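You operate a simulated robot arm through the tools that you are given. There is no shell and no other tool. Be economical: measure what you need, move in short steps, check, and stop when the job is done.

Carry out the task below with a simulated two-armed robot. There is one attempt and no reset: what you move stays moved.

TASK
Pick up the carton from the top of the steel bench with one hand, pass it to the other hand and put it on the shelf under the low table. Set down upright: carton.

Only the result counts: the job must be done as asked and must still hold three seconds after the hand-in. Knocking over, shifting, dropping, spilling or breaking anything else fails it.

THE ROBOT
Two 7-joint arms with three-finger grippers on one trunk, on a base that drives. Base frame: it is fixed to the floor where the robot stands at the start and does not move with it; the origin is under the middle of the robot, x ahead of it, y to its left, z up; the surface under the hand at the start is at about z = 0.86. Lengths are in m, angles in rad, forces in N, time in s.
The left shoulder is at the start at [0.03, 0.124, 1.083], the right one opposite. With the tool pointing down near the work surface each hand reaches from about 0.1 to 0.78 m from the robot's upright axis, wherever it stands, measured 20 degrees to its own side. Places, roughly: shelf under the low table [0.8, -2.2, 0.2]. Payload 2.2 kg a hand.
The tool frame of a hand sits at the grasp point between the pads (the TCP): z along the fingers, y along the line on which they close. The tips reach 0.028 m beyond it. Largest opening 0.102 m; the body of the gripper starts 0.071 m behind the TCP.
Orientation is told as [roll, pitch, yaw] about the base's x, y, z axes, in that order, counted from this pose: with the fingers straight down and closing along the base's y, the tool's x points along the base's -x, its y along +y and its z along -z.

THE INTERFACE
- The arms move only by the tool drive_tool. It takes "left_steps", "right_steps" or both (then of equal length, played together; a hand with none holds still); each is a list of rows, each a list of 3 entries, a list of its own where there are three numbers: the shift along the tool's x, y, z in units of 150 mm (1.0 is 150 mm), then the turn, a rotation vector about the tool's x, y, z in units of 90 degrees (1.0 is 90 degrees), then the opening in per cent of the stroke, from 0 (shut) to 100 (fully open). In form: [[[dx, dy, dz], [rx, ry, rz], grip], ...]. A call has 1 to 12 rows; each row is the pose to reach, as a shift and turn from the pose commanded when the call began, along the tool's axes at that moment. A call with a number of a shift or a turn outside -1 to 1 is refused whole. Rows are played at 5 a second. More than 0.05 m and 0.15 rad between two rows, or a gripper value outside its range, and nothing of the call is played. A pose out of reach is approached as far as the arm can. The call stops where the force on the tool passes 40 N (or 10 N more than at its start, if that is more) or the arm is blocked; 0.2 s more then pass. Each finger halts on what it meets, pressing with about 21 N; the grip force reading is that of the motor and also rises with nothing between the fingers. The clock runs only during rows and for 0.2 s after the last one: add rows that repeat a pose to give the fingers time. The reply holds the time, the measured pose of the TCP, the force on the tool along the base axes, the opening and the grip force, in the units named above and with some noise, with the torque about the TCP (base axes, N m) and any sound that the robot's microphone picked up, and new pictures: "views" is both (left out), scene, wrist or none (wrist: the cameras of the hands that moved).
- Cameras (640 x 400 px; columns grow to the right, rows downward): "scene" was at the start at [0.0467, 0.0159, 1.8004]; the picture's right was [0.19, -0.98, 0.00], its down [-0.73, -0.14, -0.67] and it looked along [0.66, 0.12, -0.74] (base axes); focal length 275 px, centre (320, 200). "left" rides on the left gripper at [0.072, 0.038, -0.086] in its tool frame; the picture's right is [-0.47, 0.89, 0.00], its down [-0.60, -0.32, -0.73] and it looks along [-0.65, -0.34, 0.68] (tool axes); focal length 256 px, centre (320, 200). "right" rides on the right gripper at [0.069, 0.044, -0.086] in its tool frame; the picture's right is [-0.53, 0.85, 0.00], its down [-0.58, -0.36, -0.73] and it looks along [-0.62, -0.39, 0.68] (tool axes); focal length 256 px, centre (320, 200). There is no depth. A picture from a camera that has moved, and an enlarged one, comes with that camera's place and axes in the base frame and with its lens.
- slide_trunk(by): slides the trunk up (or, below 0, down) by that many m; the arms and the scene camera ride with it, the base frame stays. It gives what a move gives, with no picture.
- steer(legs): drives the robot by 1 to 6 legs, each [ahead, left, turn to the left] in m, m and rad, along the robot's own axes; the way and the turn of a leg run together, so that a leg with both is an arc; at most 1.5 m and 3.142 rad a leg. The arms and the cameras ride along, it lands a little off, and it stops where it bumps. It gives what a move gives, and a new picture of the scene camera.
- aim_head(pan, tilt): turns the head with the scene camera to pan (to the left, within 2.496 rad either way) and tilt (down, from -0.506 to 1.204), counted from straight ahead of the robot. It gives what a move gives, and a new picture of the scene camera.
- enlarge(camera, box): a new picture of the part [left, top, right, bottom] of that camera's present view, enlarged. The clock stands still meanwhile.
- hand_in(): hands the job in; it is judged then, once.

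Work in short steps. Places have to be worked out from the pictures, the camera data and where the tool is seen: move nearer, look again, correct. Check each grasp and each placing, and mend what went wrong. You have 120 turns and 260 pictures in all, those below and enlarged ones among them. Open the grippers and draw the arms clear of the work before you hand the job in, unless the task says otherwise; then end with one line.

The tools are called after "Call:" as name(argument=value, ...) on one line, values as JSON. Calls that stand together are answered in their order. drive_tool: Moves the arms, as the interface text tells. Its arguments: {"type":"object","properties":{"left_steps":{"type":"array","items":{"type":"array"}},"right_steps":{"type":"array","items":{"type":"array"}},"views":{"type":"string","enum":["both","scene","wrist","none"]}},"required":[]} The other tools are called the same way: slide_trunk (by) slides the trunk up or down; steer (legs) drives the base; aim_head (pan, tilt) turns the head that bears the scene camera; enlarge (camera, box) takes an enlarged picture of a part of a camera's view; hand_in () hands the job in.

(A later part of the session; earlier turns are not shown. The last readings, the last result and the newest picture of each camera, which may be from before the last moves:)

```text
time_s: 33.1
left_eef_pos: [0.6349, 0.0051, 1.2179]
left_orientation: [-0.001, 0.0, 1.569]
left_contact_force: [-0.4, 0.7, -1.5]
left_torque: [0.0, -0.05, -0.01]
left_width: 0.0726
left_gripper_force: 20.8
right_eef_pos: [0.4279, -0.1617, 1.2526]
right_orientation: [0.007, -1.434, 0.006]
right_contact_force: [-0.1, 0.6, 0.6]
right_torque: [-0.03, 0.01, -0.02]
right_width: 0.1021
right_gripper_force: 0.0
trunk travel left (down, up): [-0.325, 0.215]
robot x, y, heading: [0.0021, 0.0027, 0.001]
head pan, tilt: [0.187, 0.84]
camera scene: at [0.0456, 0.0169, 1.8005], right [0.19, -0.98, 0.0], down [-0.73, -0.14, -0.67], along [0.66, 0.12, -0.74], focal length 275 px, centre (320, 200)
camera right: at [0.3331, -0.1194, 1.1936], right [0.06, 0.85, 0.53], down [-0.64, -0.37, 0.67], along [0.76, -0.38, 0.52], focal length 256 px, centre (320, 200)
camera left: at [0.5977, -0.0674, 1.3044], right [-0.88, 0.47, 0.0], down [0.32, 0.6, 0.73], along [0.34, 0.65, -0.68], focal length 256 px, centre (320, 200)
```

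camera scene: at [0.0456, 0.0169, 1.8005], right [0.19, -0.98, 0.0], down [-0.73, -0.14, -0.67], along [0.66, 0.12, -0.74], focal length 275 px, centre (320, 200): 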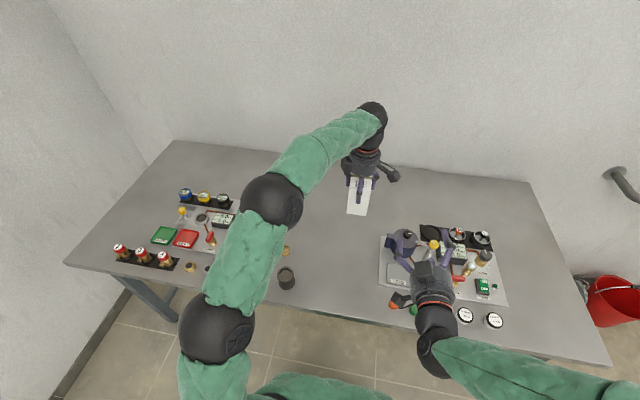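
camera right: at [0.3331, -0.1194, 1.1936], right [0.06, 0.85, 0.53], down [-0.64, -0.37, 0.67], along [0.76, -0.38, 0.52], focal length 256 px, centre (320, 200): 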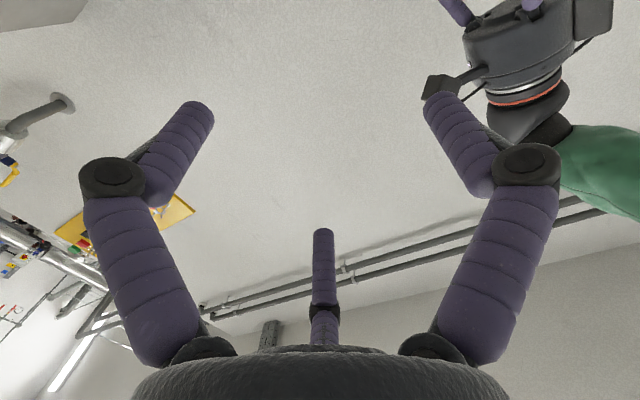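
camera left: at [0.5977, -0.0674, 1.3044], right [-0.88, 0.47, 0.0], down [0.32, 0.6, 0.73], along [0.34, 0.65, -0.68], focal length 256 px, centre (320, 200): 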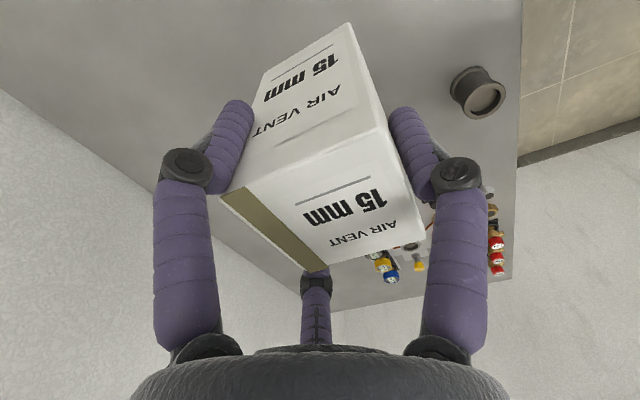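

The right hand's orientation is clean now. The carton centre is near (0.628, 0.004, 1.185) with its near face at x≈0.598. I bring the right hand in front of it, stopping short.

Call:
drive_tool(right_steps=[[[0.25, 0, 0], [0, 0, 0], 100], [[0.31, 0.25, 0.1], [0, 0, 0], 100], [[0.31, 0.5, 0.2], [0, 0, 0], 100], [[0.31, 0.75, 0.3], [0, 0, 0], 100], [[0.31, 1.0, 0.4], [0, 0, 0], 100], [[0.31, 1.0, 0.4], [0, 0, 0], 100]])

Call:
enlarge(camera="scene", box=[310, 110, 450, 270])

```text
time_s: 34.5
left_eef_pos: [0.6344, 0.0033, 1.2183]
left_orientation: [0.0, 0.001, 1.568]
left_contact_force: [0.0, -1.1, -1.4]
left_torque: [0.01, -0.01, 0.0]
left_width: 0.0726
left_gripper_force: 20.8
right_eef_pos: [0.4816, -0.0121, 1.1982]
right_orientation: [0.012, -1.435, -0.002]
right_contact_force: [-0.4, -0.9, 0.1]
right_torque: [-0.02, -0.01, 0.02]
right_width: 0.1022
right_gripper_force: 0.1
trunk travel left (down, up): [-0.325, 0.215]
robot x, y, heading: [0.0025, -0.0023, -0.001]
head pan, tilt: [0.187, 0.84]
camera scene: at [0.0463, 0.0147, 1.8004], right [0.19, -0.98, 0.0], down [-0.73, -0.14, -0.67], along [0.66, 0.12, -0.74], focal length 275 px, centre (320, 200)
camera right: at [0.3871, 0.0299, 1.1397], right [0.06, 0.85, 0.53], down [-0.64, -0.37, 0.67], along [0.76, -0.38, 0.52], focal length 256 px, centre (320, 200)
```

scene: 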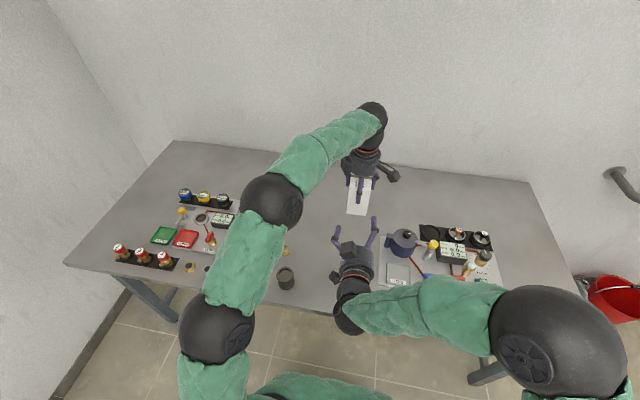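
right: 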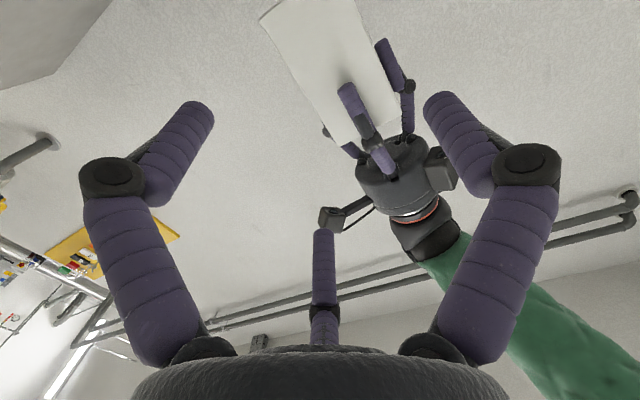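

```text
2.50 times, centred on (380, 190) of scene
camera zoom: at [0.0463, 0.0147, 1.8004], right [0.19, -0.98, 0.0], down [-0.73, -0.14, -0.67], along [0.66, 0.12, -0.74], focal length 687 px, centre (170, 225)
```

zoom: 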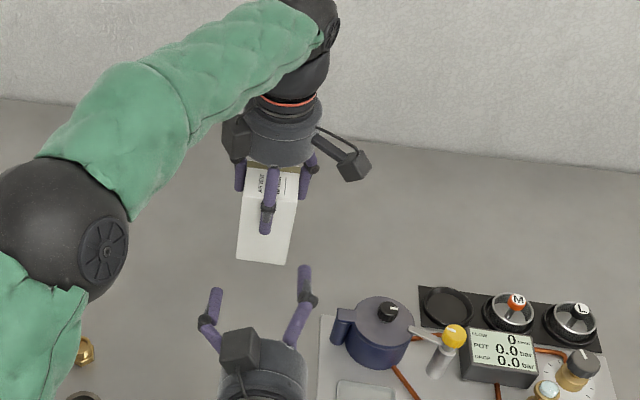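

The right camera confirms the carton edge location. I advance the right hand about 0.118 m so its fingers straddle the near half of the carton.

Call:
drive_tool(right_steps=[[[-0.02, 0.03, 0.2], [0, 0, 0], 100], [[-0.05, 0.03, 0.4], [0, 0, 0], 100], [[-0.07, 0.03, 0.55], [0, 0, 0], 100], [[-0.07, 0.03, 0.55], [0, 0, 0], 100]])

Call:
enlarge(camera="scene", box=[310, 110, 450, 270])

```text
time_s: 35.5
left_eef_pos: [0.6367, 0.0041, 1.2177]
left_orientation: [-0.001, 0.002, 1.567]
left_contact_force: [-0.2, -0.9, -1.7]
left_torque: [0.01, -0.04, -0.01]
left_width: 0.0725
left_gripper_force: 21.0
right_eef_pos: [0.564, -0.0078, 1.197]
right_orientation: [0.013, -1.437, -0.002]
right_contact_force: [-0.2, -0.2, 0.6]
right_torque: [-0.02, 0.0, -0.05]
right_width: 0.1023
right_gripper_force: 0.0
trunk travel left (down, up): [-0.325, 0.215]
robot x, y, heading: [0.0002, -0.0004, -0.001]
head pan, tilt: [0.187, 0.84]
camera scene: at [0.0464, 0.0156, 1.8004], right [0.19, -0.98, 0.0], down [-0.73, -0.14, -0.67], along [0.66, 0.12, -0.74], focal length 275 px, centre (320, 200)
camera right: at [0.4704, 0.0344, 1.1387], right [0.06, 0.85, 0.53], down [-0.64, -0.37, 0.67], along [0.76, -0.38, 0.52], focal length 256 px, centre (320, 200)
```

scene: 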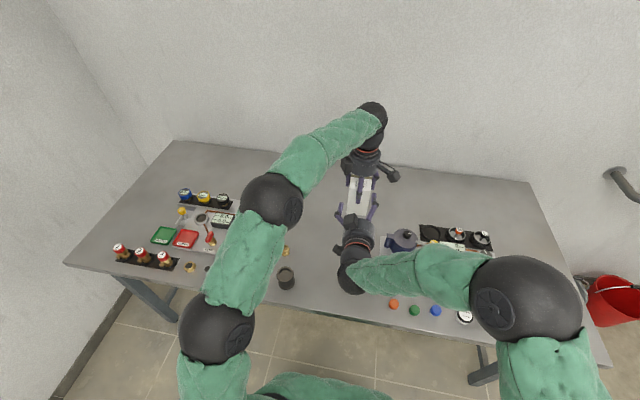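
right: 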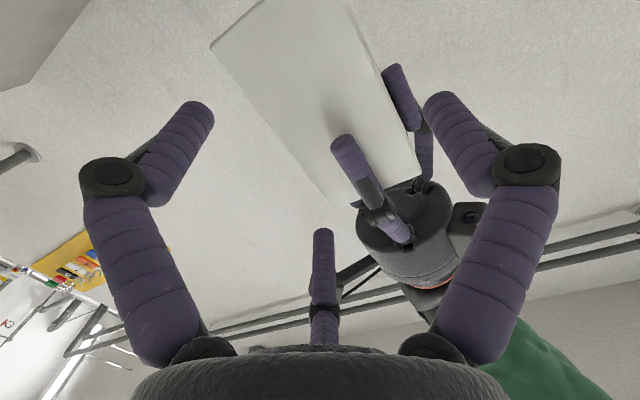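

```text
2.50 times, centred on (380, 190) of scene
camera zoom: at [0.0464, 0.0156, 1.8004], right [0.19, -0.98, 0.0], down [-0.73, -0.14, -0.67], along [0.66, 0.12, -0.74], focal length 687 px, centre (170, 225)
```

zoom: 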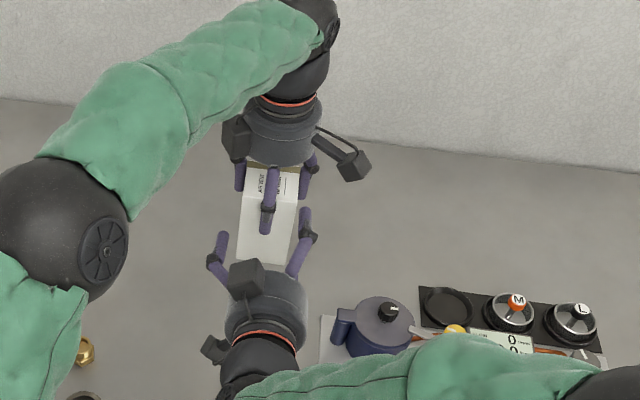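

The fingers line up on both sides with clearance. I advance the last 0.035 m.

Call:
drive_tool(right_steps=[[[-0.02, 0, 0.12], [0, 0, 0], 100], [[-0.03, 0, 0.235], [0, 0, 0], 100], [[-0.03, 0, 0.235], [0, 0, 0], 100]])

Call:
enlarge(camera="scene", box=[320, 140, 410, 260])

```text
time_s: 36.3
left_eef_pos: [0.6353, 0.0045, 1.217]
left_orientation: [0.0, 0.0, 1.568]
left_contact_force: [0.0, -0.2, -2.0]
left_torque: [0.02, -0.02, -0.01]
left_width: 0.0727
left_gripper_force: 21.1
right_eef_pos: [0.6008, -0.007, 1.1979]
right_orientation: [0.006, -1.436, 0.005]
right_contact_force: [-0.9, 0.5, 0.2]
right_torque: [0.0, 0.04, 0.03]
right_width: 0.102
right_gripper_force: 0.0
trunk travel left (down, up): [-0.325, 0.215]
robot x, y, heading: [-0.0009, 0.0011, 0.002]
head pan, tilt: [0.187, 0.84]
camera scene: at [0.0467, 0.0158, 1.8004], right [0.19, -0.98, 0.0], down [-0.73, -0.14, -0.67], along [0.66, 0.12, -0.74], focal length 275 px, centre (320, 200)
camera right: at [0.5065, 0.0356, 1.1395], right [0.06, 0.85, 0.53], down [-0.64, -0.37, 0.67], along [0.76, -0.38, 0.52], focal length 256 px, centre (320, 200)
```

scene: 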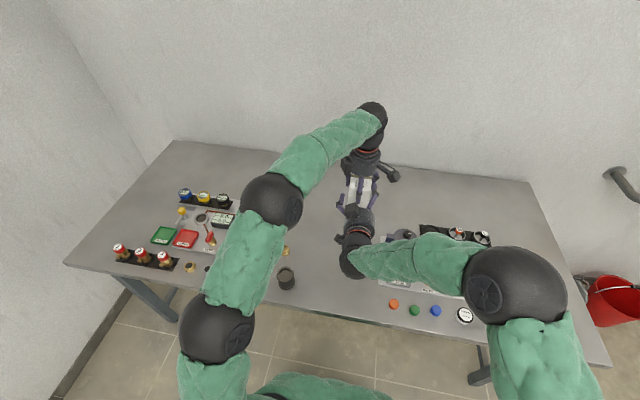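
right: 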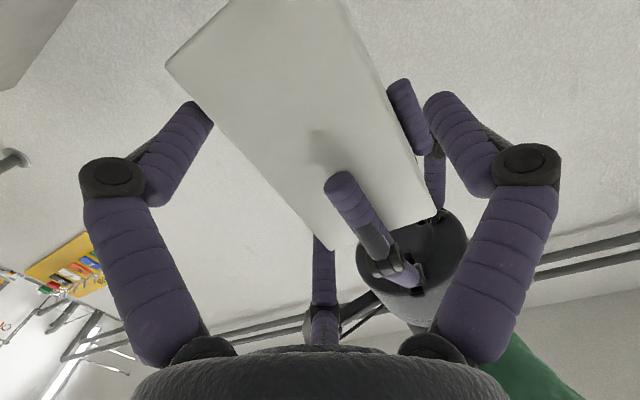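

```text
3.33 times, centred on (365, 200) of scene
camera zoom: at [0.0467, 0.0158, 1.8004], right [0.19, -0.98, 0.0], down [-0.73, -0.14, -0.67], along [0.66, 0.12, -0.74], focal length 916 px, centre (170, 200)
```

zoom: 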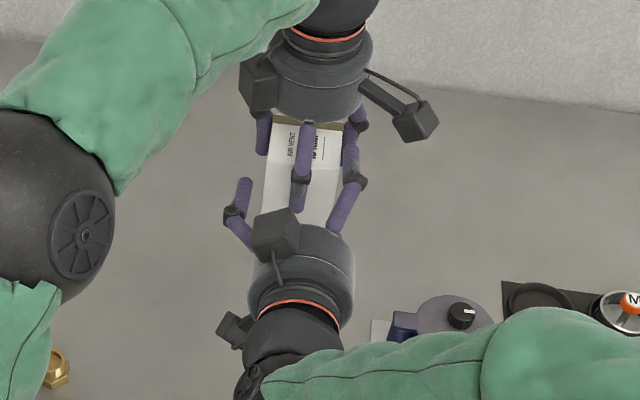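

Both sides are clear. I close the right gripper on the carton.

Call:
drive_tool(right_steps=[[[0, 0, 0], [0, 0, 0], 90], [[0, 0, 0], [0, 0, 0], 80], [[0, 0, 0], [0, 0, 0], 70], [[0, 0, 0], [0, 0, 0], 50], [[0, 0, 0], [0, 0, 0], 20], [[0, 0, 0], [0, 0, 0], 0], [[0, 0, 0], [0, 0, 0], 0]])

Call:
enlarge(camera="scene", box=[320, 140, 410, 260])

```text
time_s: 37.9
left_eef_pos: [0.6373, 0.0061, 1.2171]
left_orientation: [-0.001, -0.001, 1.568]
left_contact_force: [10.6, 23.2, 1.6]
left_torque: [0.42, -0.17, 0.2]
left_width: 0.0729
left_gripper_force: 20.7
right_eef_pos: [0.6013, -0.0072, 1.1966]
right_orientation: [0.014, -1.434, -0.004]
right_contact_force: [-10.3, -24.1, -1.8]
right_torque: [0.02, 0.09, -0.9]
right_width: 0.086
right_gripper_force: 21.4
trunk travel left (down, up): [-0.325, 0.215]
robot x, y, heading: [-0.0003, 0.0007, -0.003]
head pan, tilt: [0.187, 0.84]
camera scene: at [0.0471, 0.0158, 1.8004], right [0.19, -0.98, 0.0], down [-0.73, -0.14, -0.67], along [0.66, 0.12, -0.74], focal length 275 px, centre (320, 200)
camera right: at [0.5065, 0.035, 1.139], right [0.07, 0.84, 0.53], down [-0.64, -0.37, 0.67], along [0.76, -0.39, 0.52], focal length 256 px, centre (320, 200)
```

scene: 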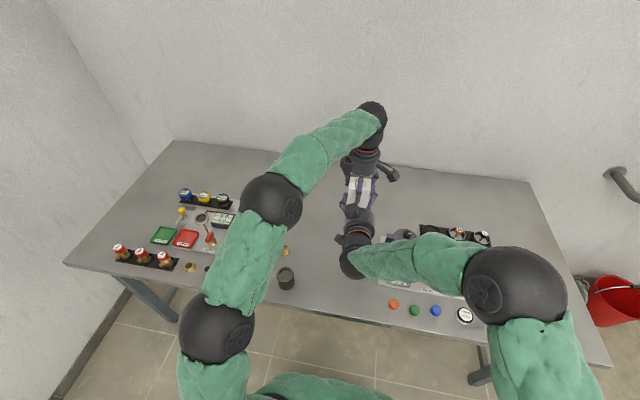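
right: 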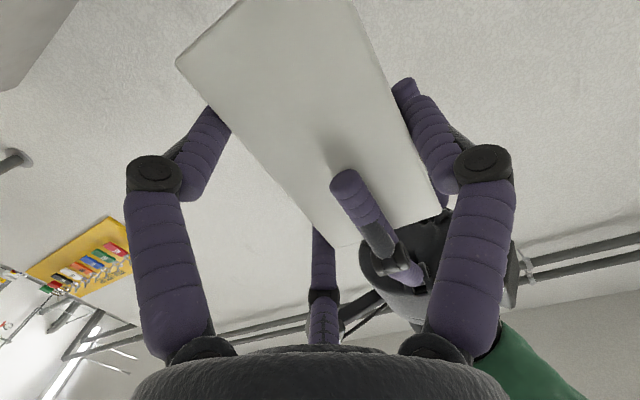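

```text
3.33 times, centred on (365, 200) of scene
camera zoom: at [0.0471, 0.0158, 1.8004], right [0.19, -0.98, 0.0], down [-0.73, -0.14, -0.67], along [0.66, 0.12, -0.74], focal length 916 px, centre (170, 200)
```

zoom: 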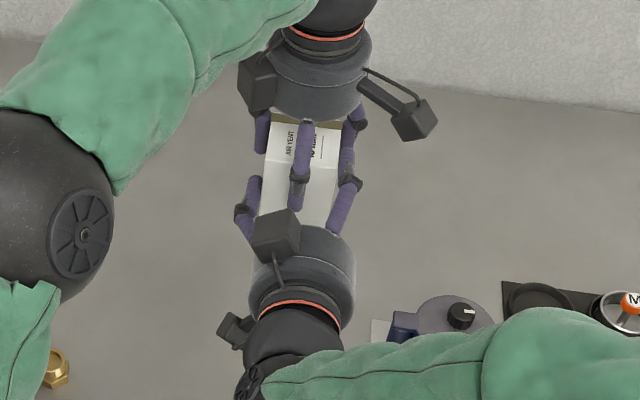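

The right grips at 0.086 width, but the side force of about 24 N shows only the -y pair is bearing. I shift the right hand a few mm to -y so its third finger comes into contact.

Call:
drive_tool(right_steps=[[[0, -0.01, 0], [0, 0, 0], 0], [[0, -0.02, 0], [0, 0, 0], 0], [[0, -0.02, 0], [0, 0, 0], 0]], views="none")

```text
time_s: 38.7
left_eef_pos: [0.6357, 0.0041, 1.217]
left_orientation: [-0.002, 0.0, 1.568]
left_contact_force: [11.0, 11.6, 0.6]
left_torque: [0.34, -0.41, 0.11]
left_width: 0.0725
left_gripper_force: 20.3
right_eef_pos: [0.6003, -0.0099, 1.1964]
right_orientation: [0.003, -1.435, 0.009]
right_contact_force: [-11.5, -11.0, -2.1]
right_torque: [-0.18, 0.28, -0.35]
right_width: 0.0865
right_gripper_force: 20.8
trunk travel left (down, up): [-0.325, 0.215]
robot x, y, heading: [-0.0023, -0.0014, 0.003]
head pan, tilt: [0.187, 0.84]
```

The width is unchanged, so all three bear. I relieve the rest with about 2 mm in -y and 1.5 mm back.

Call:
drive_tool(right_steps=[[[0, -0.01, -0.005], [0, 0, 0], 0], [[0, -0.016, -0.012], [0, 0, 0], 0], [[0, -0.016, -0.012], [0, 0, 0], 0]], views="wrist")

Call:
enlarge(camera="right", box=[160, 50, 540, 350])

```text
time_s: 39.5
left_eef_pos: [0.6351, 0.0021, 1.2178]
left_orientation: [0.004, 0.002, 1.565]
left_contact_force: [-12.7, -6.9, 12.7]
left_torque: [-0.23, 0.19, 0.03]
left_width: 0.0724
left_gripper_force: 21.2
right_eef_pos: [0.599, -0.0111, 1.1971]
right_orientation: [0.006, -1.435, 0.011]
right_contact_force: [13.1, 8.3, -12.1]
right_torque: [-0.15, 0.55, 0.05]
right_width: 0.0866
right_gripper_force: 20.8
trunk travel left (down, up): [-0.325, 0.215]
robot x, y, heading: [0.0004, 0.0006, -0.002]
head pan, tilt: [0.187, 0.84]
camera right: at [0.5042, 0.0303, 1.1389], right [0.06, 0.85, 0.53], down [-0.64, -0.37, 0.67], along [0.77, -0.38, 0.52], focal length 256 px, centre (320, 200)
```

right: 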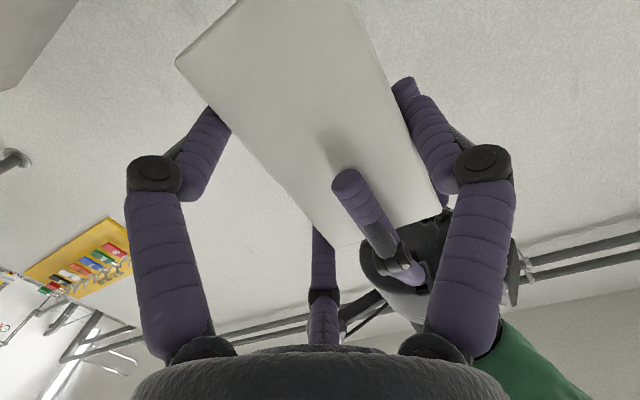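

```text
1.33 times, centred on (350, 200) of right
camera zoom: at [0.5042, 0.0303, 1.1389], right [0.06, 0.85, 0.53], down [-0.64, -0.37, 0.67], along [0.77, -0.38, 0.52], focal length 341 px, centre (280, 200)
```

zoom: 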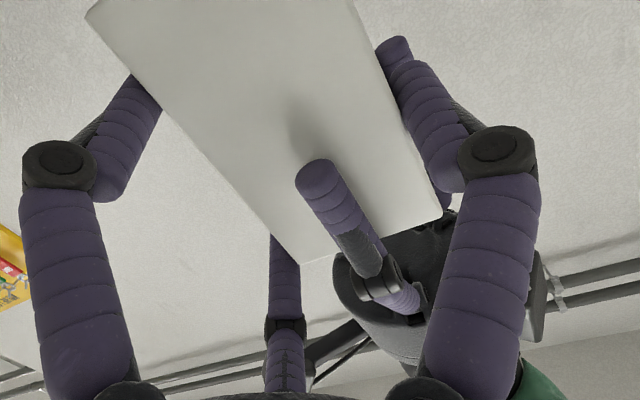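

The coupling now pulls the other way, so the right hand has a solid hold. I ease half of that back, then open the left hand.

Call:
drive_tool(right_steps=[[[0, 0.006, 0.006], [0, 0, 0], 0], [[0, 0.006, 0.006], [0, 0, 0], 0], [[0, 0.006, 0.006], [0, 0, 0], 0], [[0, 0.006, 0.006], [0, 0, 0], 0], [[0, 0.006, 0.006], [0, 0, 0], 0], [[0, 0.006, 0.006], [0, 0, 0], 0]], left_steps=[[[0, 0, 0], [0, 0, 0], 0], [[0, 0, 0], [0, 0, 0], 70], [[0, 0, 0], [0, 0, 0], 80], [[0, 0, 0], [0, 0, 0], 90], [[0, 0, 0], [0, 0, 0], 100], [[0, 0, 0], [0, 0, 0], 100]])

Call:
enlarge(camera="scene", box=[320, 140, 410, 260])

```text
time_s: 40.9
left_eef_pos: [0.635, 0.004, 1.2182]
left_orientation: [-0.001, -0.001, 1.566]
left_contact_force: [-0.6, -0.2, 0.2]
left_torque: [-0.01, -0.03, 0.0]
left_width: 0.1021
left_gripper_force: 0.0
right_eef_pos: [0.6007, -0.0103, 1.1975]
right_orientation: [0.009, -1.435, 0.001]
right_contact_force: [0.0, 0.4, -1.4]
right_torque: [-0.05, 0.03, -0.01]
right_width: 0.0863
right_gripper_force: 20.9
trunk travel left (down, up): [-0.325, 0.215]
robot x, y, heading: [0.0019, 0.002, -0.007]
head pan, tilt: [0.187, 0.84]
camera scene: at [0.047, 0.0158, 1.8004], right [0.19, -0.98, 0.0], down [-0.73, -0.14, -0.67], along [0.66, 0.12, -0.74], focal length 275 px, centre (320, 200)
camera right: at [0.5056, 0.0306, 1.1393], right [0.06, 0.85, 0.53], down [-0.64, -0.37, 0.67], along [0.76, -0.38, 0.52], focal length 256 px, centre (320, 200)
camera left: at [0.5986, -0.0679, 1.3036], right [-0.88, 0.47, 0.0], down [0.32, 0.6, 0.73], along [0.34, 0.65, -0.68], focal length 256 px, centre (320, 200)
```

scene: 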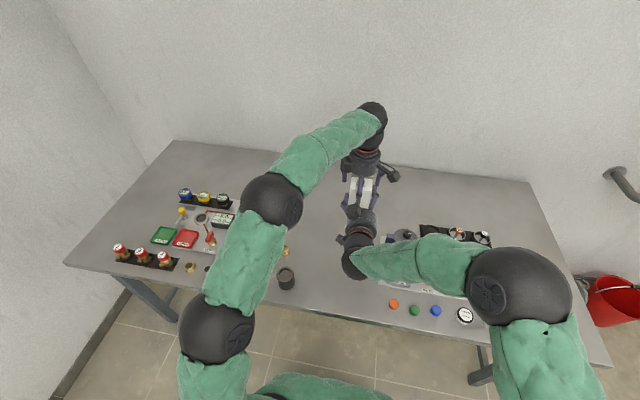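
right: 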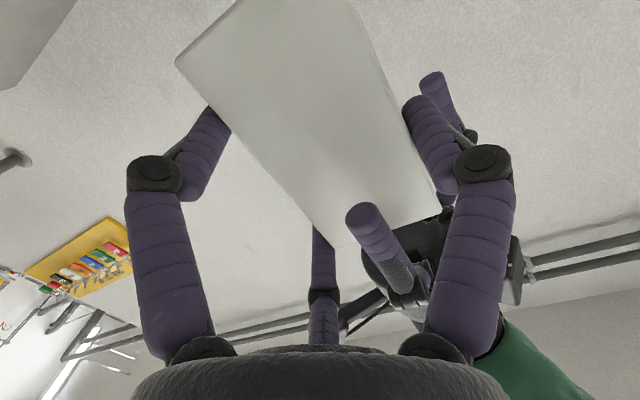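
left: 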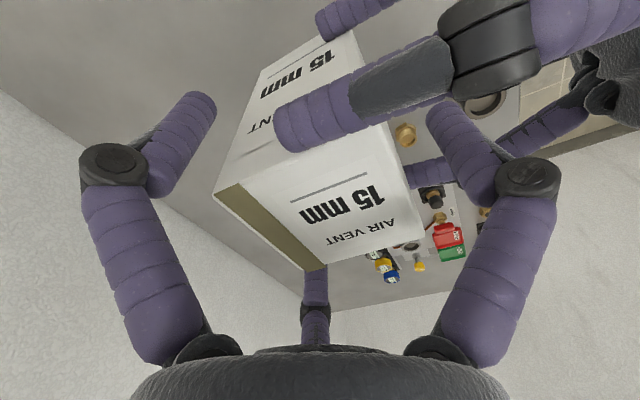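

```text
3.33 times, centred on (365, 200) of scene
camera zoom: at [0.047, 0.0158, 1.8004], right [0.19, -0.98, 0.0], down [-0.73, -0.14, -0.67], along [0.66, 0.12, -0.74], focal length 916 px, centre (170, 200)
```

zoom: 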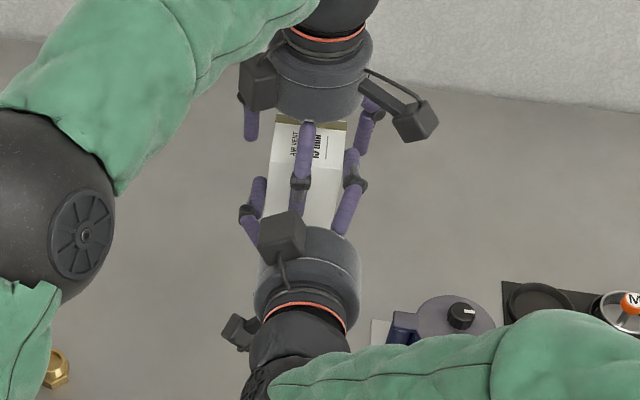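

The right hand alone holds the carton. I raise the left hand clear.

Call:
drive_tool(left_steps=[[[0, 0, -0.15], [0, 0, 0], 100], [[0, 0, -0.4], [0, 0, 0], 100], [[0, 0, -0.7], [0, 0, 0], 100], [[0, 0, -1.0], [0, 0, 0], 100], [[-0.3, 0, -1], [0, 0, 0], 100], [[-0.6, 0, -1], [0, 0, 0], 100], [[-0.9, 0, -1], [0, 0, 0], 100], [[-1, 0, -1], [0, 0, 0], 100]], views="scene")

Call:
enlarge(camera="scene", box=[320, 140, 410, 260])

```text
time_s: 42.7
left_eef_pos: [0.6394, 0.1547, 1.3685]
left_orientation: [0.001, 0.0, 1.568]
left_contact_force: [-0.8, 0.0, 0.1]
left_torque: [0.0, -0.04, -0.01]
left_width: 0.1022
left_gripper_force: 0.1
right_eef_pos: [0.6013, -0.0124, 1.1974]
right_orientation: [0.01, -1.438, 0.002]
right_contact_force: [0.2, -0.4, -0.5]
right_torque: [-0.02, 0.07, 0.04]
right_width: 0.0864
right_gripper_force: 21.7
trunk travel left (down, up): [-0.325, 0.215]
robot x, y, heading: [-0.0003, -0.0009, -0.006]
head pan, tilt: [0.187, 0.84]
camera scene: at [0.0472, 0.0154, 1.8004], right [0.19, -0.98, 0.0], down [-0.73, -0.14, -0.67], along [0.66, 0.12, -0.74], focal length 275 px, centre (320, 200)
```

scene: 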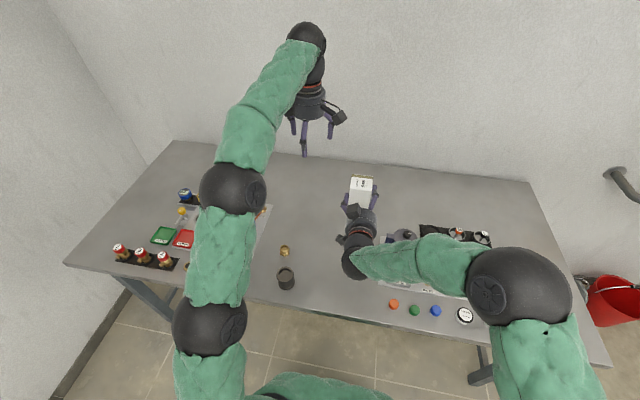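

```text
3.33 times, centred on (365, 200) of scene
camera zoom: at [0.0472, 0.0154, 1.8004], right [0.19, -0.98, 0.0], down [-0.73, -0.14, -0.67], along [0.66, 0.12, -0.74], focal length 916 px, centre (170, 200)
```

zoom: 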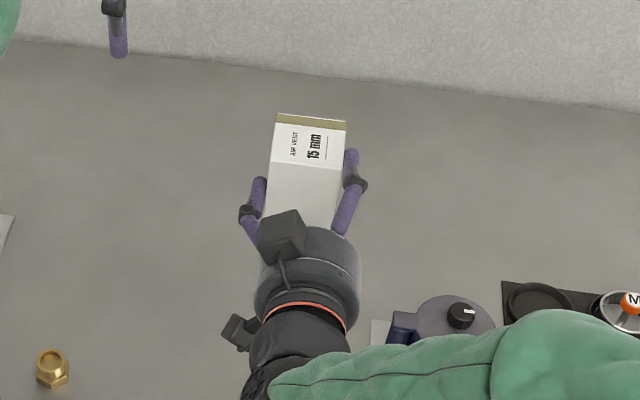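

The carton is secure and upright. I retract the left arm, and draw the right back and to its own side.

Call:
drive_tool(left_steps=[[[-0.2, 0.2, 0], [0, 0, 0], 100], [[-0.4, 0.4, 0], [0, 0, 0], 100], [[-0.6, 0.6, 0], [0, 0, 0], 100], [[-0.8, 0.8, 0], [0, 0, 0], 100], [[-1, 1, 0], [0, 0, 0], 100], [[-1, 1, 0], [0, 0, 0], 100]], right_steps=[[[0, -0.1, -0.1], [0, 0, 0], 0], [[0, -0.3, -0.25], [0, 0, 0], 0], [[0, -0.5, -0.4], [0, 0, 0], 0], [[0, -0.7, -0.55], [0, 0, 0], 0], [[0, -0.9, -0.7], [0, 0, 0], 0], [[0, -1, -0.8], [0, 0, 0], 0]], views="scene")

Call:
aim_head(pan=-2.2, tilt=0.6)

```text
time_s: 44.1
left_eef_pos: [0.4883, 0.3072, 1.3682]
left_orientation: [-0.003, 0.001, 1.567]
left_contact_force: [0.8, 0.2, -0.3]
left_torque: [0.04, 0.03, -0.02]
left_width: 0.1021
left_gripper_force: 0.1
right_eef_pos: [0.4831, -0.1626, 1.2143]
right_orientation: [0.012, -1.435, 0.001]
right_contact_force: [0.4, -0.1, -2.2]
right_torque: [0.0, 0.08, -0.01]
right_width: 0.0865
right_gripper_force: 21.0
trunk travel left (down, up): [-0.325, 0.215]
robot x, y, heading: [-0.0019, 0.001, 0.002]
head pan, tilt: [0.187, 0.84]
camera scene: at [0.0477, 0.015, 1.8004], right [0.19, -0.98, 0.0], down [-0.73, -0.14, -0.67], along [0.66, 0.12, -0.74], focal length 275 px, centre (320, 200)
```

scene: 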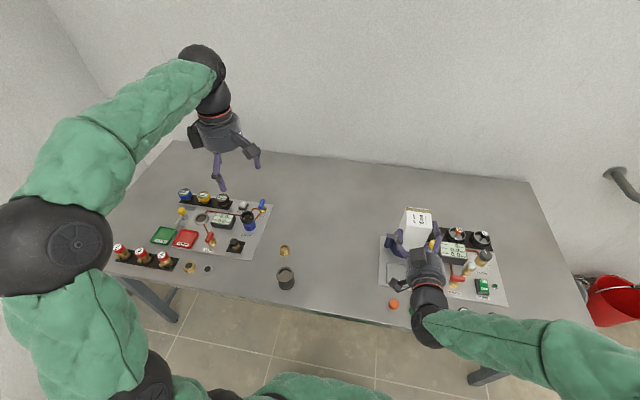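

```text
time_s: 46.2
left_eef_pos: [0.4881, 0.3075, 1.3685]
left_orientation: [-0.002, 0.0, 1.569]
left_contact_force: [-0.7, -0.3, -0.4]
left_torque: [0.03, 0.02, 0.0]
left_width: 0.102
left_gripper_force: 0.0
right_eef_pos: [0.4828, -0.1627, 1.214]
right_orientation: [0.008, -1.436, 0.002]
right_contact_force: [-0.2, 0.3, -2.6]
right_torque: [-0.02, 0.06, 0.01]
right_width: 0.0862
right_gripper_force: 21.3
trunk travel left (down, up): [-0.325, 0.215]
robot x, y, heading: [-0.0044, 0.0014, 0.003]
head pan, tilt: [-2.201, 0.6]
camera scene: at [-0.0825, -0.0703, 1.8205], right [-0.81, 0.59, 0.0], down [0.33, 0.46, -0.83], along [-0.49, -0.67, -0.56], focal length 275 px, centre (320, 200)
```

scene: 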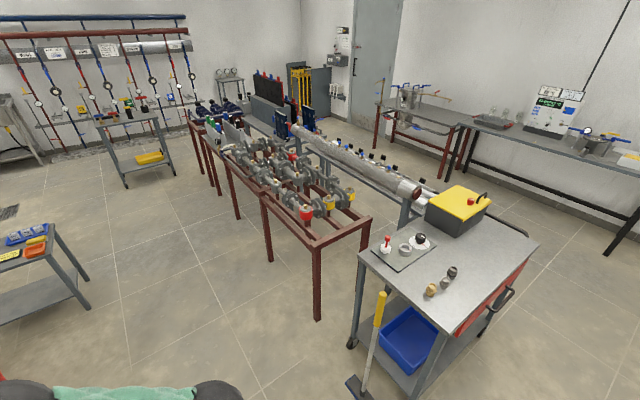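

The lane is clear: the red frame lies at x≲-0.75 and the table's short side at x≈0.57. I back up 0.1 m and strafe right along the bench, keeping the heading, to approach the shelf from its short end.

Call:
steer(legs=[[-0.1, 0, 0], [0, -1.3, 0]])

Call:
aim_head(pan=-0.8, tilt=0.8)

```text
time_s: 53.5
left_eef_pos: [0.3837, -0.9931, 1.3692]
left_orientation: [0.0, 0.001, 1.556]
left_contact_force: [-0.8, 0.1, 0.7]
left_torque: [0.02, 0.0, -0.01]
left_width: 0.102
left_gripper_force: 0.0
right_eef_pos: [0.3748, -1.462, 1.2145]
right_orientation: [0.011, -1.436, -0.011]
right_contact_force: [0.4, 0.0, -1.9]
right_torque: [-0.03, 0.09, 0.02]
right_width: 0.0863
right_gripper_force: 21.0
trunk travel left (down, up): [-0.325, 0.215]
robot x, y, heading: [-0.1059, -1.2926, -0.01]
head pan, tilt: [-2.201, 0.6]
camera scene: at [-0.1901, -1.3639, 1.8205], right [-0.8, 0.6, 0.0], down [0.34, 0.45, -0.83], along [-0.49, -0.66, -0.56], focal length 275 px, centre (320, 200)
```

scene: 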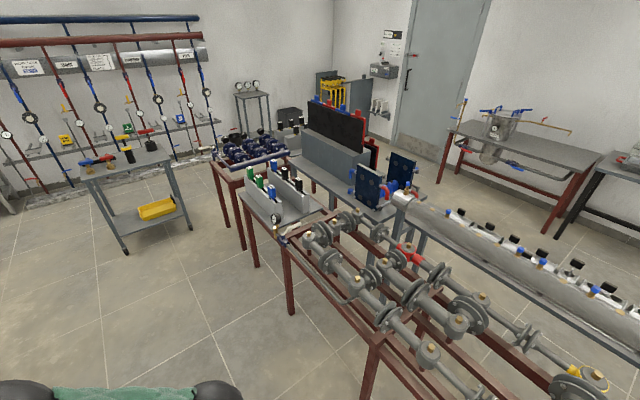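

```text
time_s: 55.0
left_eef_pos: [0.3851, -0.9932, 1.3678]
left_orientation: [0.0, 0.001, 1.558]
left_contact_force: [-0.1, -0.7, 0.6]
left_torque: [0.0, 0.04, 0.01]
left_width: 0.1019
left_gripper_force: 0.1
right_eef_pos: [0.3741, -1.4628, 1.2143]
right_orientation: [0.01, -1.437, -0.008]
right_contact_force: [-0.2, -0.3, -1.1]
right_torque: [-0.02, 0.08, 0.02]
right_width: 0.0863
right_gripper_force: 20.8
trunk travel left (down, up): [-0.325, 0.215]
robot x, y, heading: [-0.1095, -1.2933, -0.006]
head pan, tilt: [-0.799, 0.799]
camera scene: at [-0.0817, -1.3512, 1.8036], right [-0.72, -0.69, 0.0], down [-0.49, 0.52, -0.7], along [0.48, -0.51, -0.72], focal length 275 px, centre (320, 200)
```

scene: 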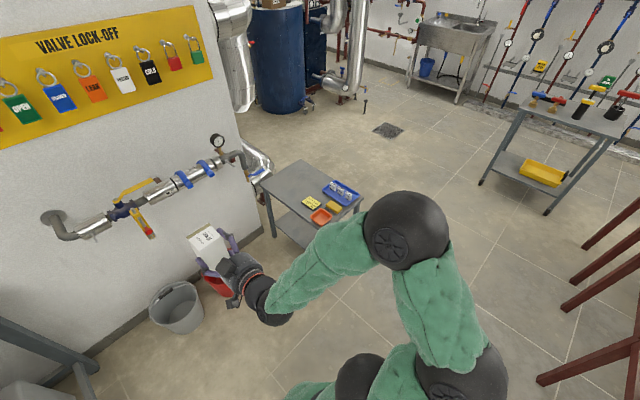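

I continue strafing to y≈-2.05, then look at the table end.

Call:
steer(legs=[[0, -0.755, 0.006]])

Call:
aim_head(pan=-0.1, tilt=0.9)

```text
time_s: 59.2
left_eef_pos: [0.3766, -1.7544, 1.3685]
left_orientation: [0.0, 0.001, 1.556]
left_contact_force: [0.1, 0.2, 0.5]
left_torque: [-0.04, -0.02, 0.01]
left_width: 0.1019
left_gripper_force: 0.2
right_eef_pos: [0.3662, -2.223, 1.215]
right_orientation: [0.012, -1.435, -0.009]
right_contact_force: [0.0, 0.0, -1.3]
right_torque: [0.0, 0.05, 0.0]
right_width: 0.0861
right_gripper_force: 20.7
trunk travel left (down, up): [-0.325, 0.215]
robot x, y, heading: [-0.1142, -2.0565, -0.013]
head pan, tilt: [-0.799, 0.799]
camera scene: at [-0.0895, -2.1135, 1.8036], right [-0.72, -0.69, 0.0], down [-0.49, 0.52, -0.7], along [0.48, -0.5, -0.72], focal length 275 px, centre (320, 200)
```

scene: 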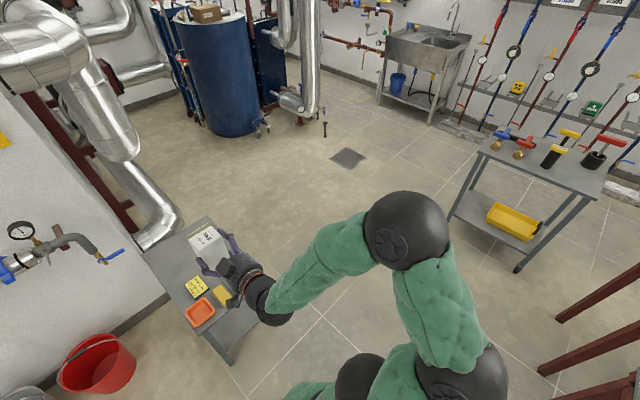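

```text
time_s: 60.2
left_eef_pos: [0.3764, -1.7538, 1.3692]
left_orientation: [0.0, -0.001, 1.557]
left_contact_force: [0.0, -0.6, -0.3]
left_torque: [-0.02, 0.03, 0.02]
left_width: 0.102
left_gripper_force: 0.1
right_eef_pos: [0.3664, -2.2225, 1.2147]
right_orientation: [0.011, -1.436, -0.008]
right_contact_force: [0.4, -0.1, -1.8]
right_torque: [-0.03, 0.08, -0.01]
right_width: 0.0863
right_gripper_force: 21.2
trunk travel left (down, up): [-0.325, 0.215]
robot x, y, heading: [-0.114, -2.0528, -0.008]
head pan, tilt: [-0.099, 0.901]
camera scene: at [-0.0701, -2.0629, 1.7957], right [-0.11, -0.99, 0.0], down [-0.78, 0.09, -0.62], along [0.62, -0.07, -0.78], focal length 275 px, centre (320, 200)
```

scene: 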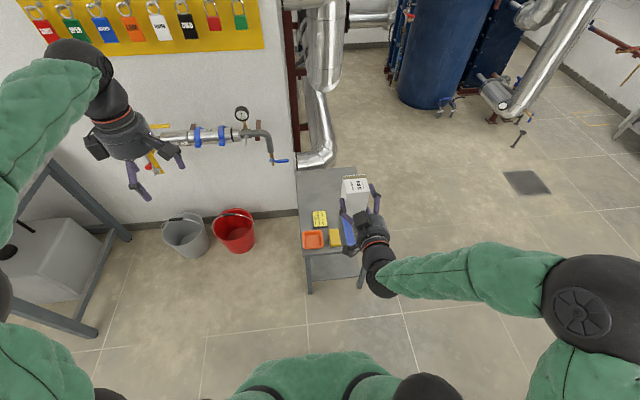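

I'm in front of the table's short end, with leg feet near (0.58, -2.07) and (0.58, -2.40). I lower the trunk fully, still short of the table.

Call:
slide_trunk(by=-0.32)

Call:
aim_head(pan=-0.25, tilt=0.85)

```text
time_s: 63.4
left_eef_pos: [0.3762, -1.7539, 1.05]
left_orientation: [0.001, 0.0, 1.556]
left_contact_force: [0.5, -0.8, 1.4]
left_torque: [-0.02, 0.02, 0.01]
left_width: 0.102
left_gripper_force: 0.2
right_eef_pos: [0.367, -2.2229, 0.8949]
right_orientation: [0.008, -1.436, -0.006]
right_contact_force: [0.4, 0.3, -1.5]
right_torque: [0.0, 0.06, 0.01]
right_width: 0.0863
right_gripper_force: 20.9
trunk travel left (down, up): [-0.005, 0.535]
robot x, y, heading: [-0.1147, -2.0556, -0.013]
head pan, tilt: [-0.099, 0.901]
```

```text
time_s: 64.1
left_eef_pos: [0.3766, -1.7539, 1.0483]
left_orientation: [0.001, 0.0, 1.556]
left_contact_force: [1.0, 0.3, -0.1]
left_torque: [-0.01, -0.01, 0.0]
left_width: 0.1019
left_gripper_force: 0.0
right_eef_pos: [0.3667, -2.223, 0.8947]
right_orientation: [0.009, -1.437, -0.007]
right_contact_force: [0.7, 0.4, -1.5]
right_torque: [-0.03, 0.02, -0.02]
right_width: 0.0862
right_gripper_force: 20.8
trunk travel left (down, up): [-0.005, 0.535]
robot x, y, heading: [-0.1155, -2.0572, -0.01]
head pan, tilt: [-0.25, 0.85]
camera scene: at [-0.0697, -2.0745, 1.4796], right [-0.26, -0.97, 0.0], down [-0.73, 0.19, -0.66], along [0.64, -0.17, -0.75], focal length 275 px, centre (320, 200)
```

scene: 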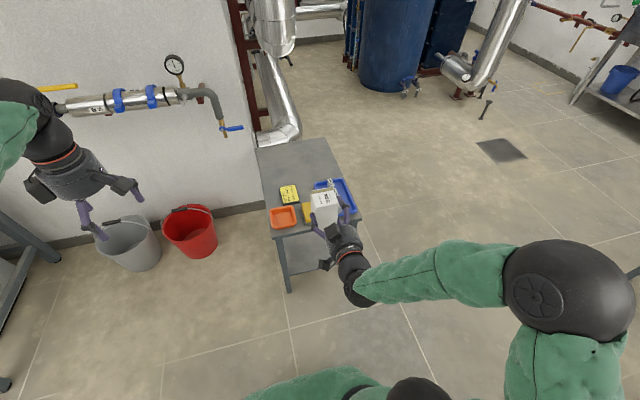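

Lowering the right arm straight down in front of the table, in stages.

Call:
drive_tool(right_steps=[[[0.3, 0, 0.04], [0, 0, 0], 0], [[0.6, 0, 0.08], [0, 0, 0], 0], [[0.9, 0, 0.12], [0, 0, 0], 0], [[1, 0, 0.137], [0, 0, 0], 0]], views="none")

Call:
drive_tool(right_steps=[[[0.3, 0, 0.04], [0, 0, 0], 0], [[0.6, 0, 0.08], [0, 0, 0], 0], [[0.9, 0, 0.12], [0, 0, 0], 0], [[1, 0, 0.137], [0, 0, 0], 0]], views="both")

```text
time_s: 65.1
left_eef_pos: [0.3771, -1.7533, 1.0481]
left_orientation: [0.0, 0.001, 1.558]
left_contact_force: [-0.1, 0.6, 0.6]
left_torque: [-0.02, 0.0, 0.0]
left_width: 0.102
left_gripper_force: 0.0
right_eef_pos: [0.3648, -2.2216, 0.7449]
right_orientation: [0.007, -1.437, -0.01]
right_contact_force: [-0.1, -0.4, -2.3]
right_torque: [-0.05, 0.02, -0.01]
right_width: 0.086
right_gripper_force: 21.2
trunk travel left (down, up): [-0.005, 0.535]
robot x, y, heading: [-0.1153, -2.0585, -0.008]
head pan, tilt: [-0.25, 0.85]
```

```text
time_s: 66.1
left_eef_pos: [0.3766, -1.7543, 1.0485]
left_orientation: [0.0, 0.0, 1.557]
left_contact_force: [-0.4, -0.6, 0.0]
left_torque: [-0.03, 0.0, -0.01]
left_width: 0.102
left_gripper_force: 0.0
right_eef_pos: [0.3661, -2.2236, 0.5919]
right_orientation: [0.007, -1.435, -0.005]
right_contact_force: [-1.3, 0.2, -2.2]
right_torque: [-0.06, 0.08, -0.02]
right_width: 0.0862
right_gripper_force: 21.1
trunk travel left (down, up): [-0.005, 0.535]
robot x, y, heading: [-0.1128, -2.0562, -0.017]
head pan, tilt: [-0.25, 0.85]
camera scene: at [-0.0694, -2.0746, 1.4796], right [-0.26, -0.97, 0.0], down [-0.73, 0.19, -0.66], along [0.64, -0.17, -0.75], focal length 275 px, centre (320, 200)
camera right: at [0.2732, -2.1809, 0.5335], right [0.07, 0.84, 0.53], down [-0.65, -0.37, 0.67], along [0.76, -0.39, 0.52], focal length 256 px, centre (320, 200)
```

scene: 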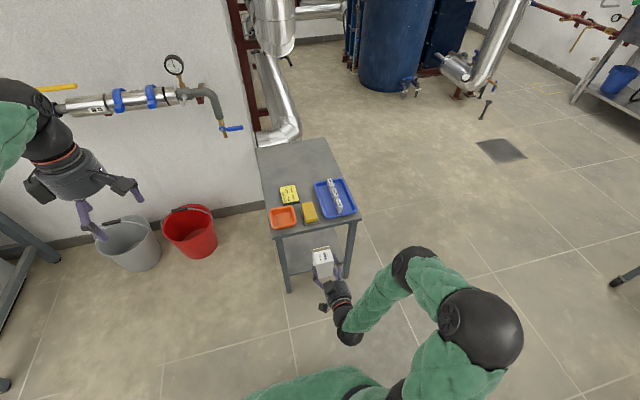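
right: 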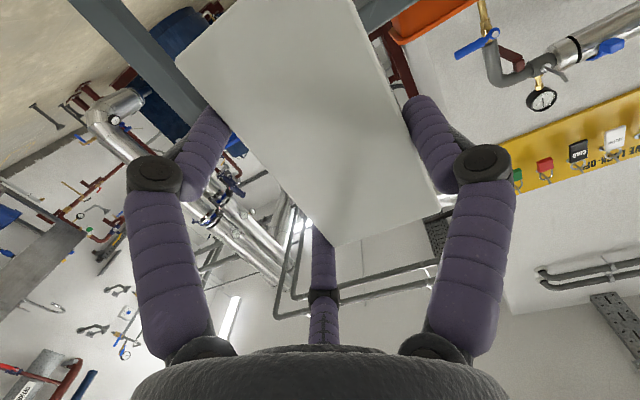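

Two more stages take it to z≈0.31.

Call:
drive_tool(right_steps=[[[0.3, 0, 0.04], [0, 0, 0], 0], [[0.6, 0, 0.08], [0, 0, 0], 0], [[0.9, 0, 0.12], [0, 0, 0], 0], [[1, 0, 0.137], [0, 0, 0], 0]], views="none")

Call:
drive_tool(right_steps=[[[0.3, 0, 0.04], [0, 0, 0], 0], [[0.6, 0, 0.08], [0, 0, 0], 0], [[0.8, 0, 0.11], [0, 0, 0], 0], [[0.8, 0, 0.11], [0, 0, 0], 0]], views="both")

Call:
enlarge(camera="scene", box=[240, 170, 400, 330])

```text
time_s: 67.1
left_eef_pos: [0.3756, -1.7545, 1.0495]
left_orientation: [0.001, 0.0, 1.558]
left_contact_force: [1.4, -0.9, 1.2]
left_torque: [0.03, -0.01, -0.02]
left_width: 0.1021
left_gripper_force: 0.1
right_eef_pos: [0.3671, -2.2235, 0.4398]
right_orientation: [0.011, -1.434, -0.009]
right_contact_force: [-0.1, -0.7, -2.1]
right_torque: [-0.03, 0.07, 0.02]
right_width: 0.0864
right_gripper_force: 21.0
trunk travel left (down, up): [-0.005, 0.535]
robot x, y, heading: [-0.1136, -2.0539, -0.011]
head pan, tilt: [-0.25, 0.85]
```

```text
time_s: 68.1
left_eef_pos: [0.3764, -1.7545, 1.0492]
left_orientation: [0.001, 0.0, 1.557]
left_contact_force: [-0.4, 0.6, 0.6]
left_torque: [0.0, 0.0, 0.0]
left_width: 0.1022
left_gripper_force: 0.1
right_eef_pos: [0.3669, -2.2255, 0.3165]
right_orientation: [0.011, -1.435, -0.008]
right_contact_force: [-0.1, 0.2, -1.4]
right_torque: [-0.03, 0.06, -0.03]
right_width: 0.0863
right_gripper_force: 21.0
trunk travel left (down, up): [-0.005, 0.535]
robot x, y, heading: [-0.1188, -2.0554, -0.012]
head pan, tilt: [-0.25, 0.85]
camera scene: at [-0.0696, -2.0746, 1.4796], right [-0.26, -0.97, 0.0], down [-0.73, 0.19, -0.66], along [0.64, -0.17, -0.75], focal length 275 px, centre (320, 200)
camera right: at [0.2731, -2.182, 0.2589], right [0.07, 0.84, 0.53], down [-0.65, -0.37, 0.67], along [0.76, -0.39, 0.52], focal length 256 px, centre (320, 200)
```

scene: 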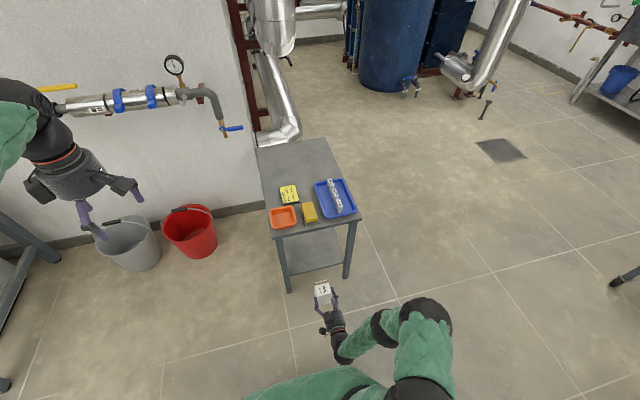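
right: 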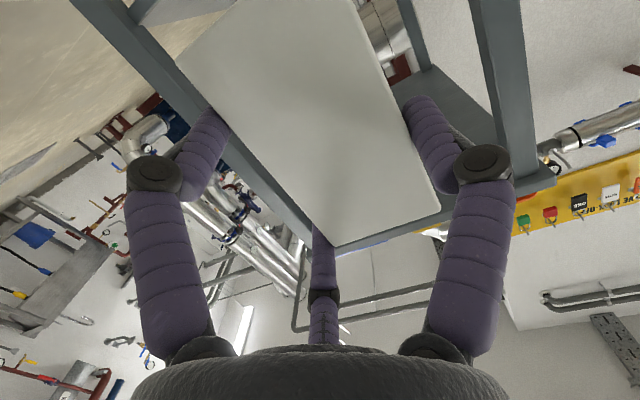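

```text
2.50 times, centred on (320, 250) of scene
camera zoom: at [-0.0696, -2.0746, 1.4796], right [-0.26, -0.97, 0.0], down [-0.73, 0.19, -0.66], along [0.64, -0.17, -0.75], focal length 687 px, centre (320, 75)
```

zoom: 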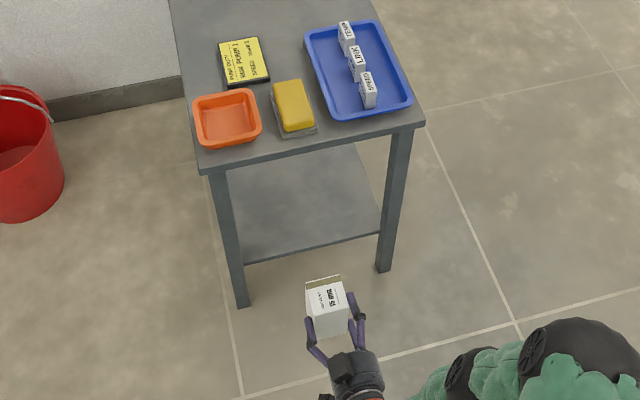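

The carton hangs centred in front of the opening (shelf z≈0.19, front edge x≈0.58, opening y≈-2.10..-2.36). I advance horizontally to bring it under the table top.

Call:
drive_tool(right_steps=[[[-0.04, 0, 0.3], [0, 0, 0], 0], [[-0.08, 0, 0.6], [0, 0, 0], 0], [[-0.123, 0, 0.9], [0, 0, 0], 0], [[-0.131, 0, 0.957], [0, 0, 0], 0], [[-0.131, 0, 0.957], [0, 0, 0], 0]])

Call:
enlarge(camera="scene", box=[240, 190, 380, 310])

```text
time_s: 69.3
left_eef_pos: [0.3755, -1.7545, 1.0484]
left_orientation: [0.001, -0.001, 1.556]
left_contact_force: [1.1, 0.6, -0.3]
left_torque: [0.0, 0.02, -0.02]
left_width: 0.1019
left_gripper_force: 0.1
right_eef_pos: [0.5119, -2.2234, 0.3187]
right_orientation: [0.011, -1.436, -0.01]
right_contact_force: [-0.3, -1.1, -2.2]
right_torque: [-0.02, 0.09, 0.02]
right_width: 0.0863
right_gripper_force: 20.9
trunk travel left (down, up): [-0.005, 0.535]
robot x, y, heading: [-0.1143, -2.0606, -0.009]
head pan, tilt: [-0.25, 0.85]
camera scene: at [-0.0696, -2.0745, 1.4796], right [-0.26, -0.97, 0.0], down [-0.73, 0.19, -0.66], along [0.64, -0.17, -0.75], focal length 275 px, centre (320, 200)
camera right: at [0.4185, -2.1806, 0.2605], right [0.07, 0.84, 0.53], down [-0.65, -0.37, 0.67], along [0.76, -0.39, 0.52], focal length 256 px, centre (320, 200)
```

scene: 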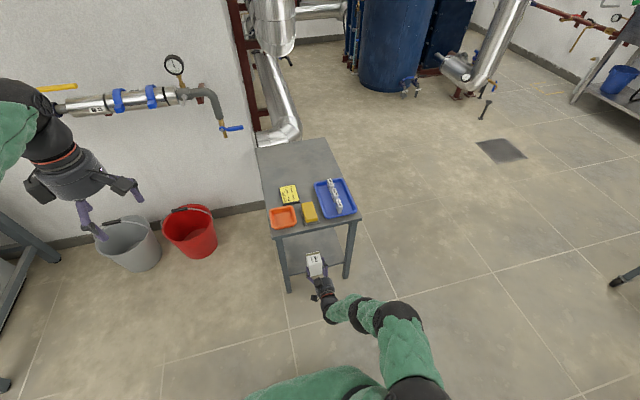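
right: 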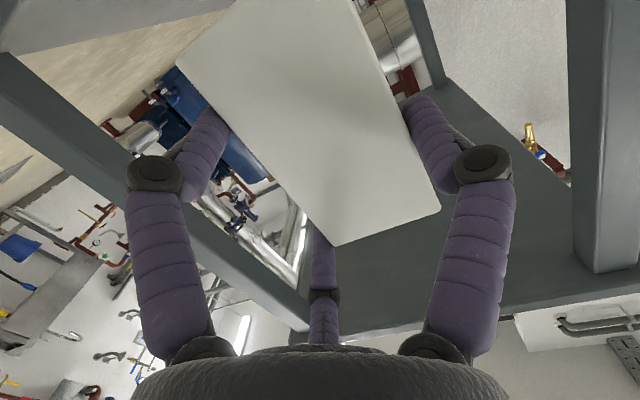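

```text
3.33 times, centred on (310, 250) of scene
camera zoom: at [-0.0696, -2.0745, 1.4796], right [-0.26, -0.97, 0.0], down [-0.73, 0.19, -0.66], along [0.64, -0.17, -0.75], focal length 916 px, centre (353, 33)
```

zoom: 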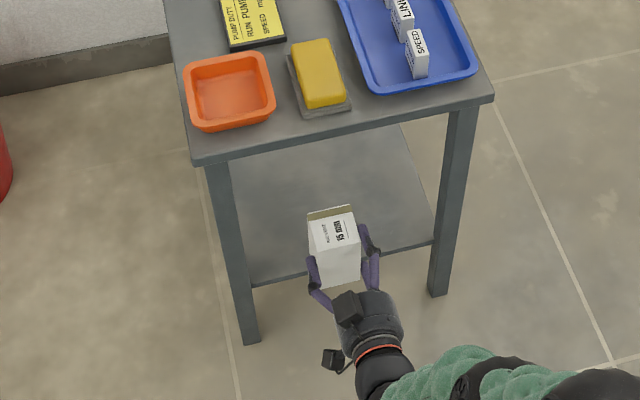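

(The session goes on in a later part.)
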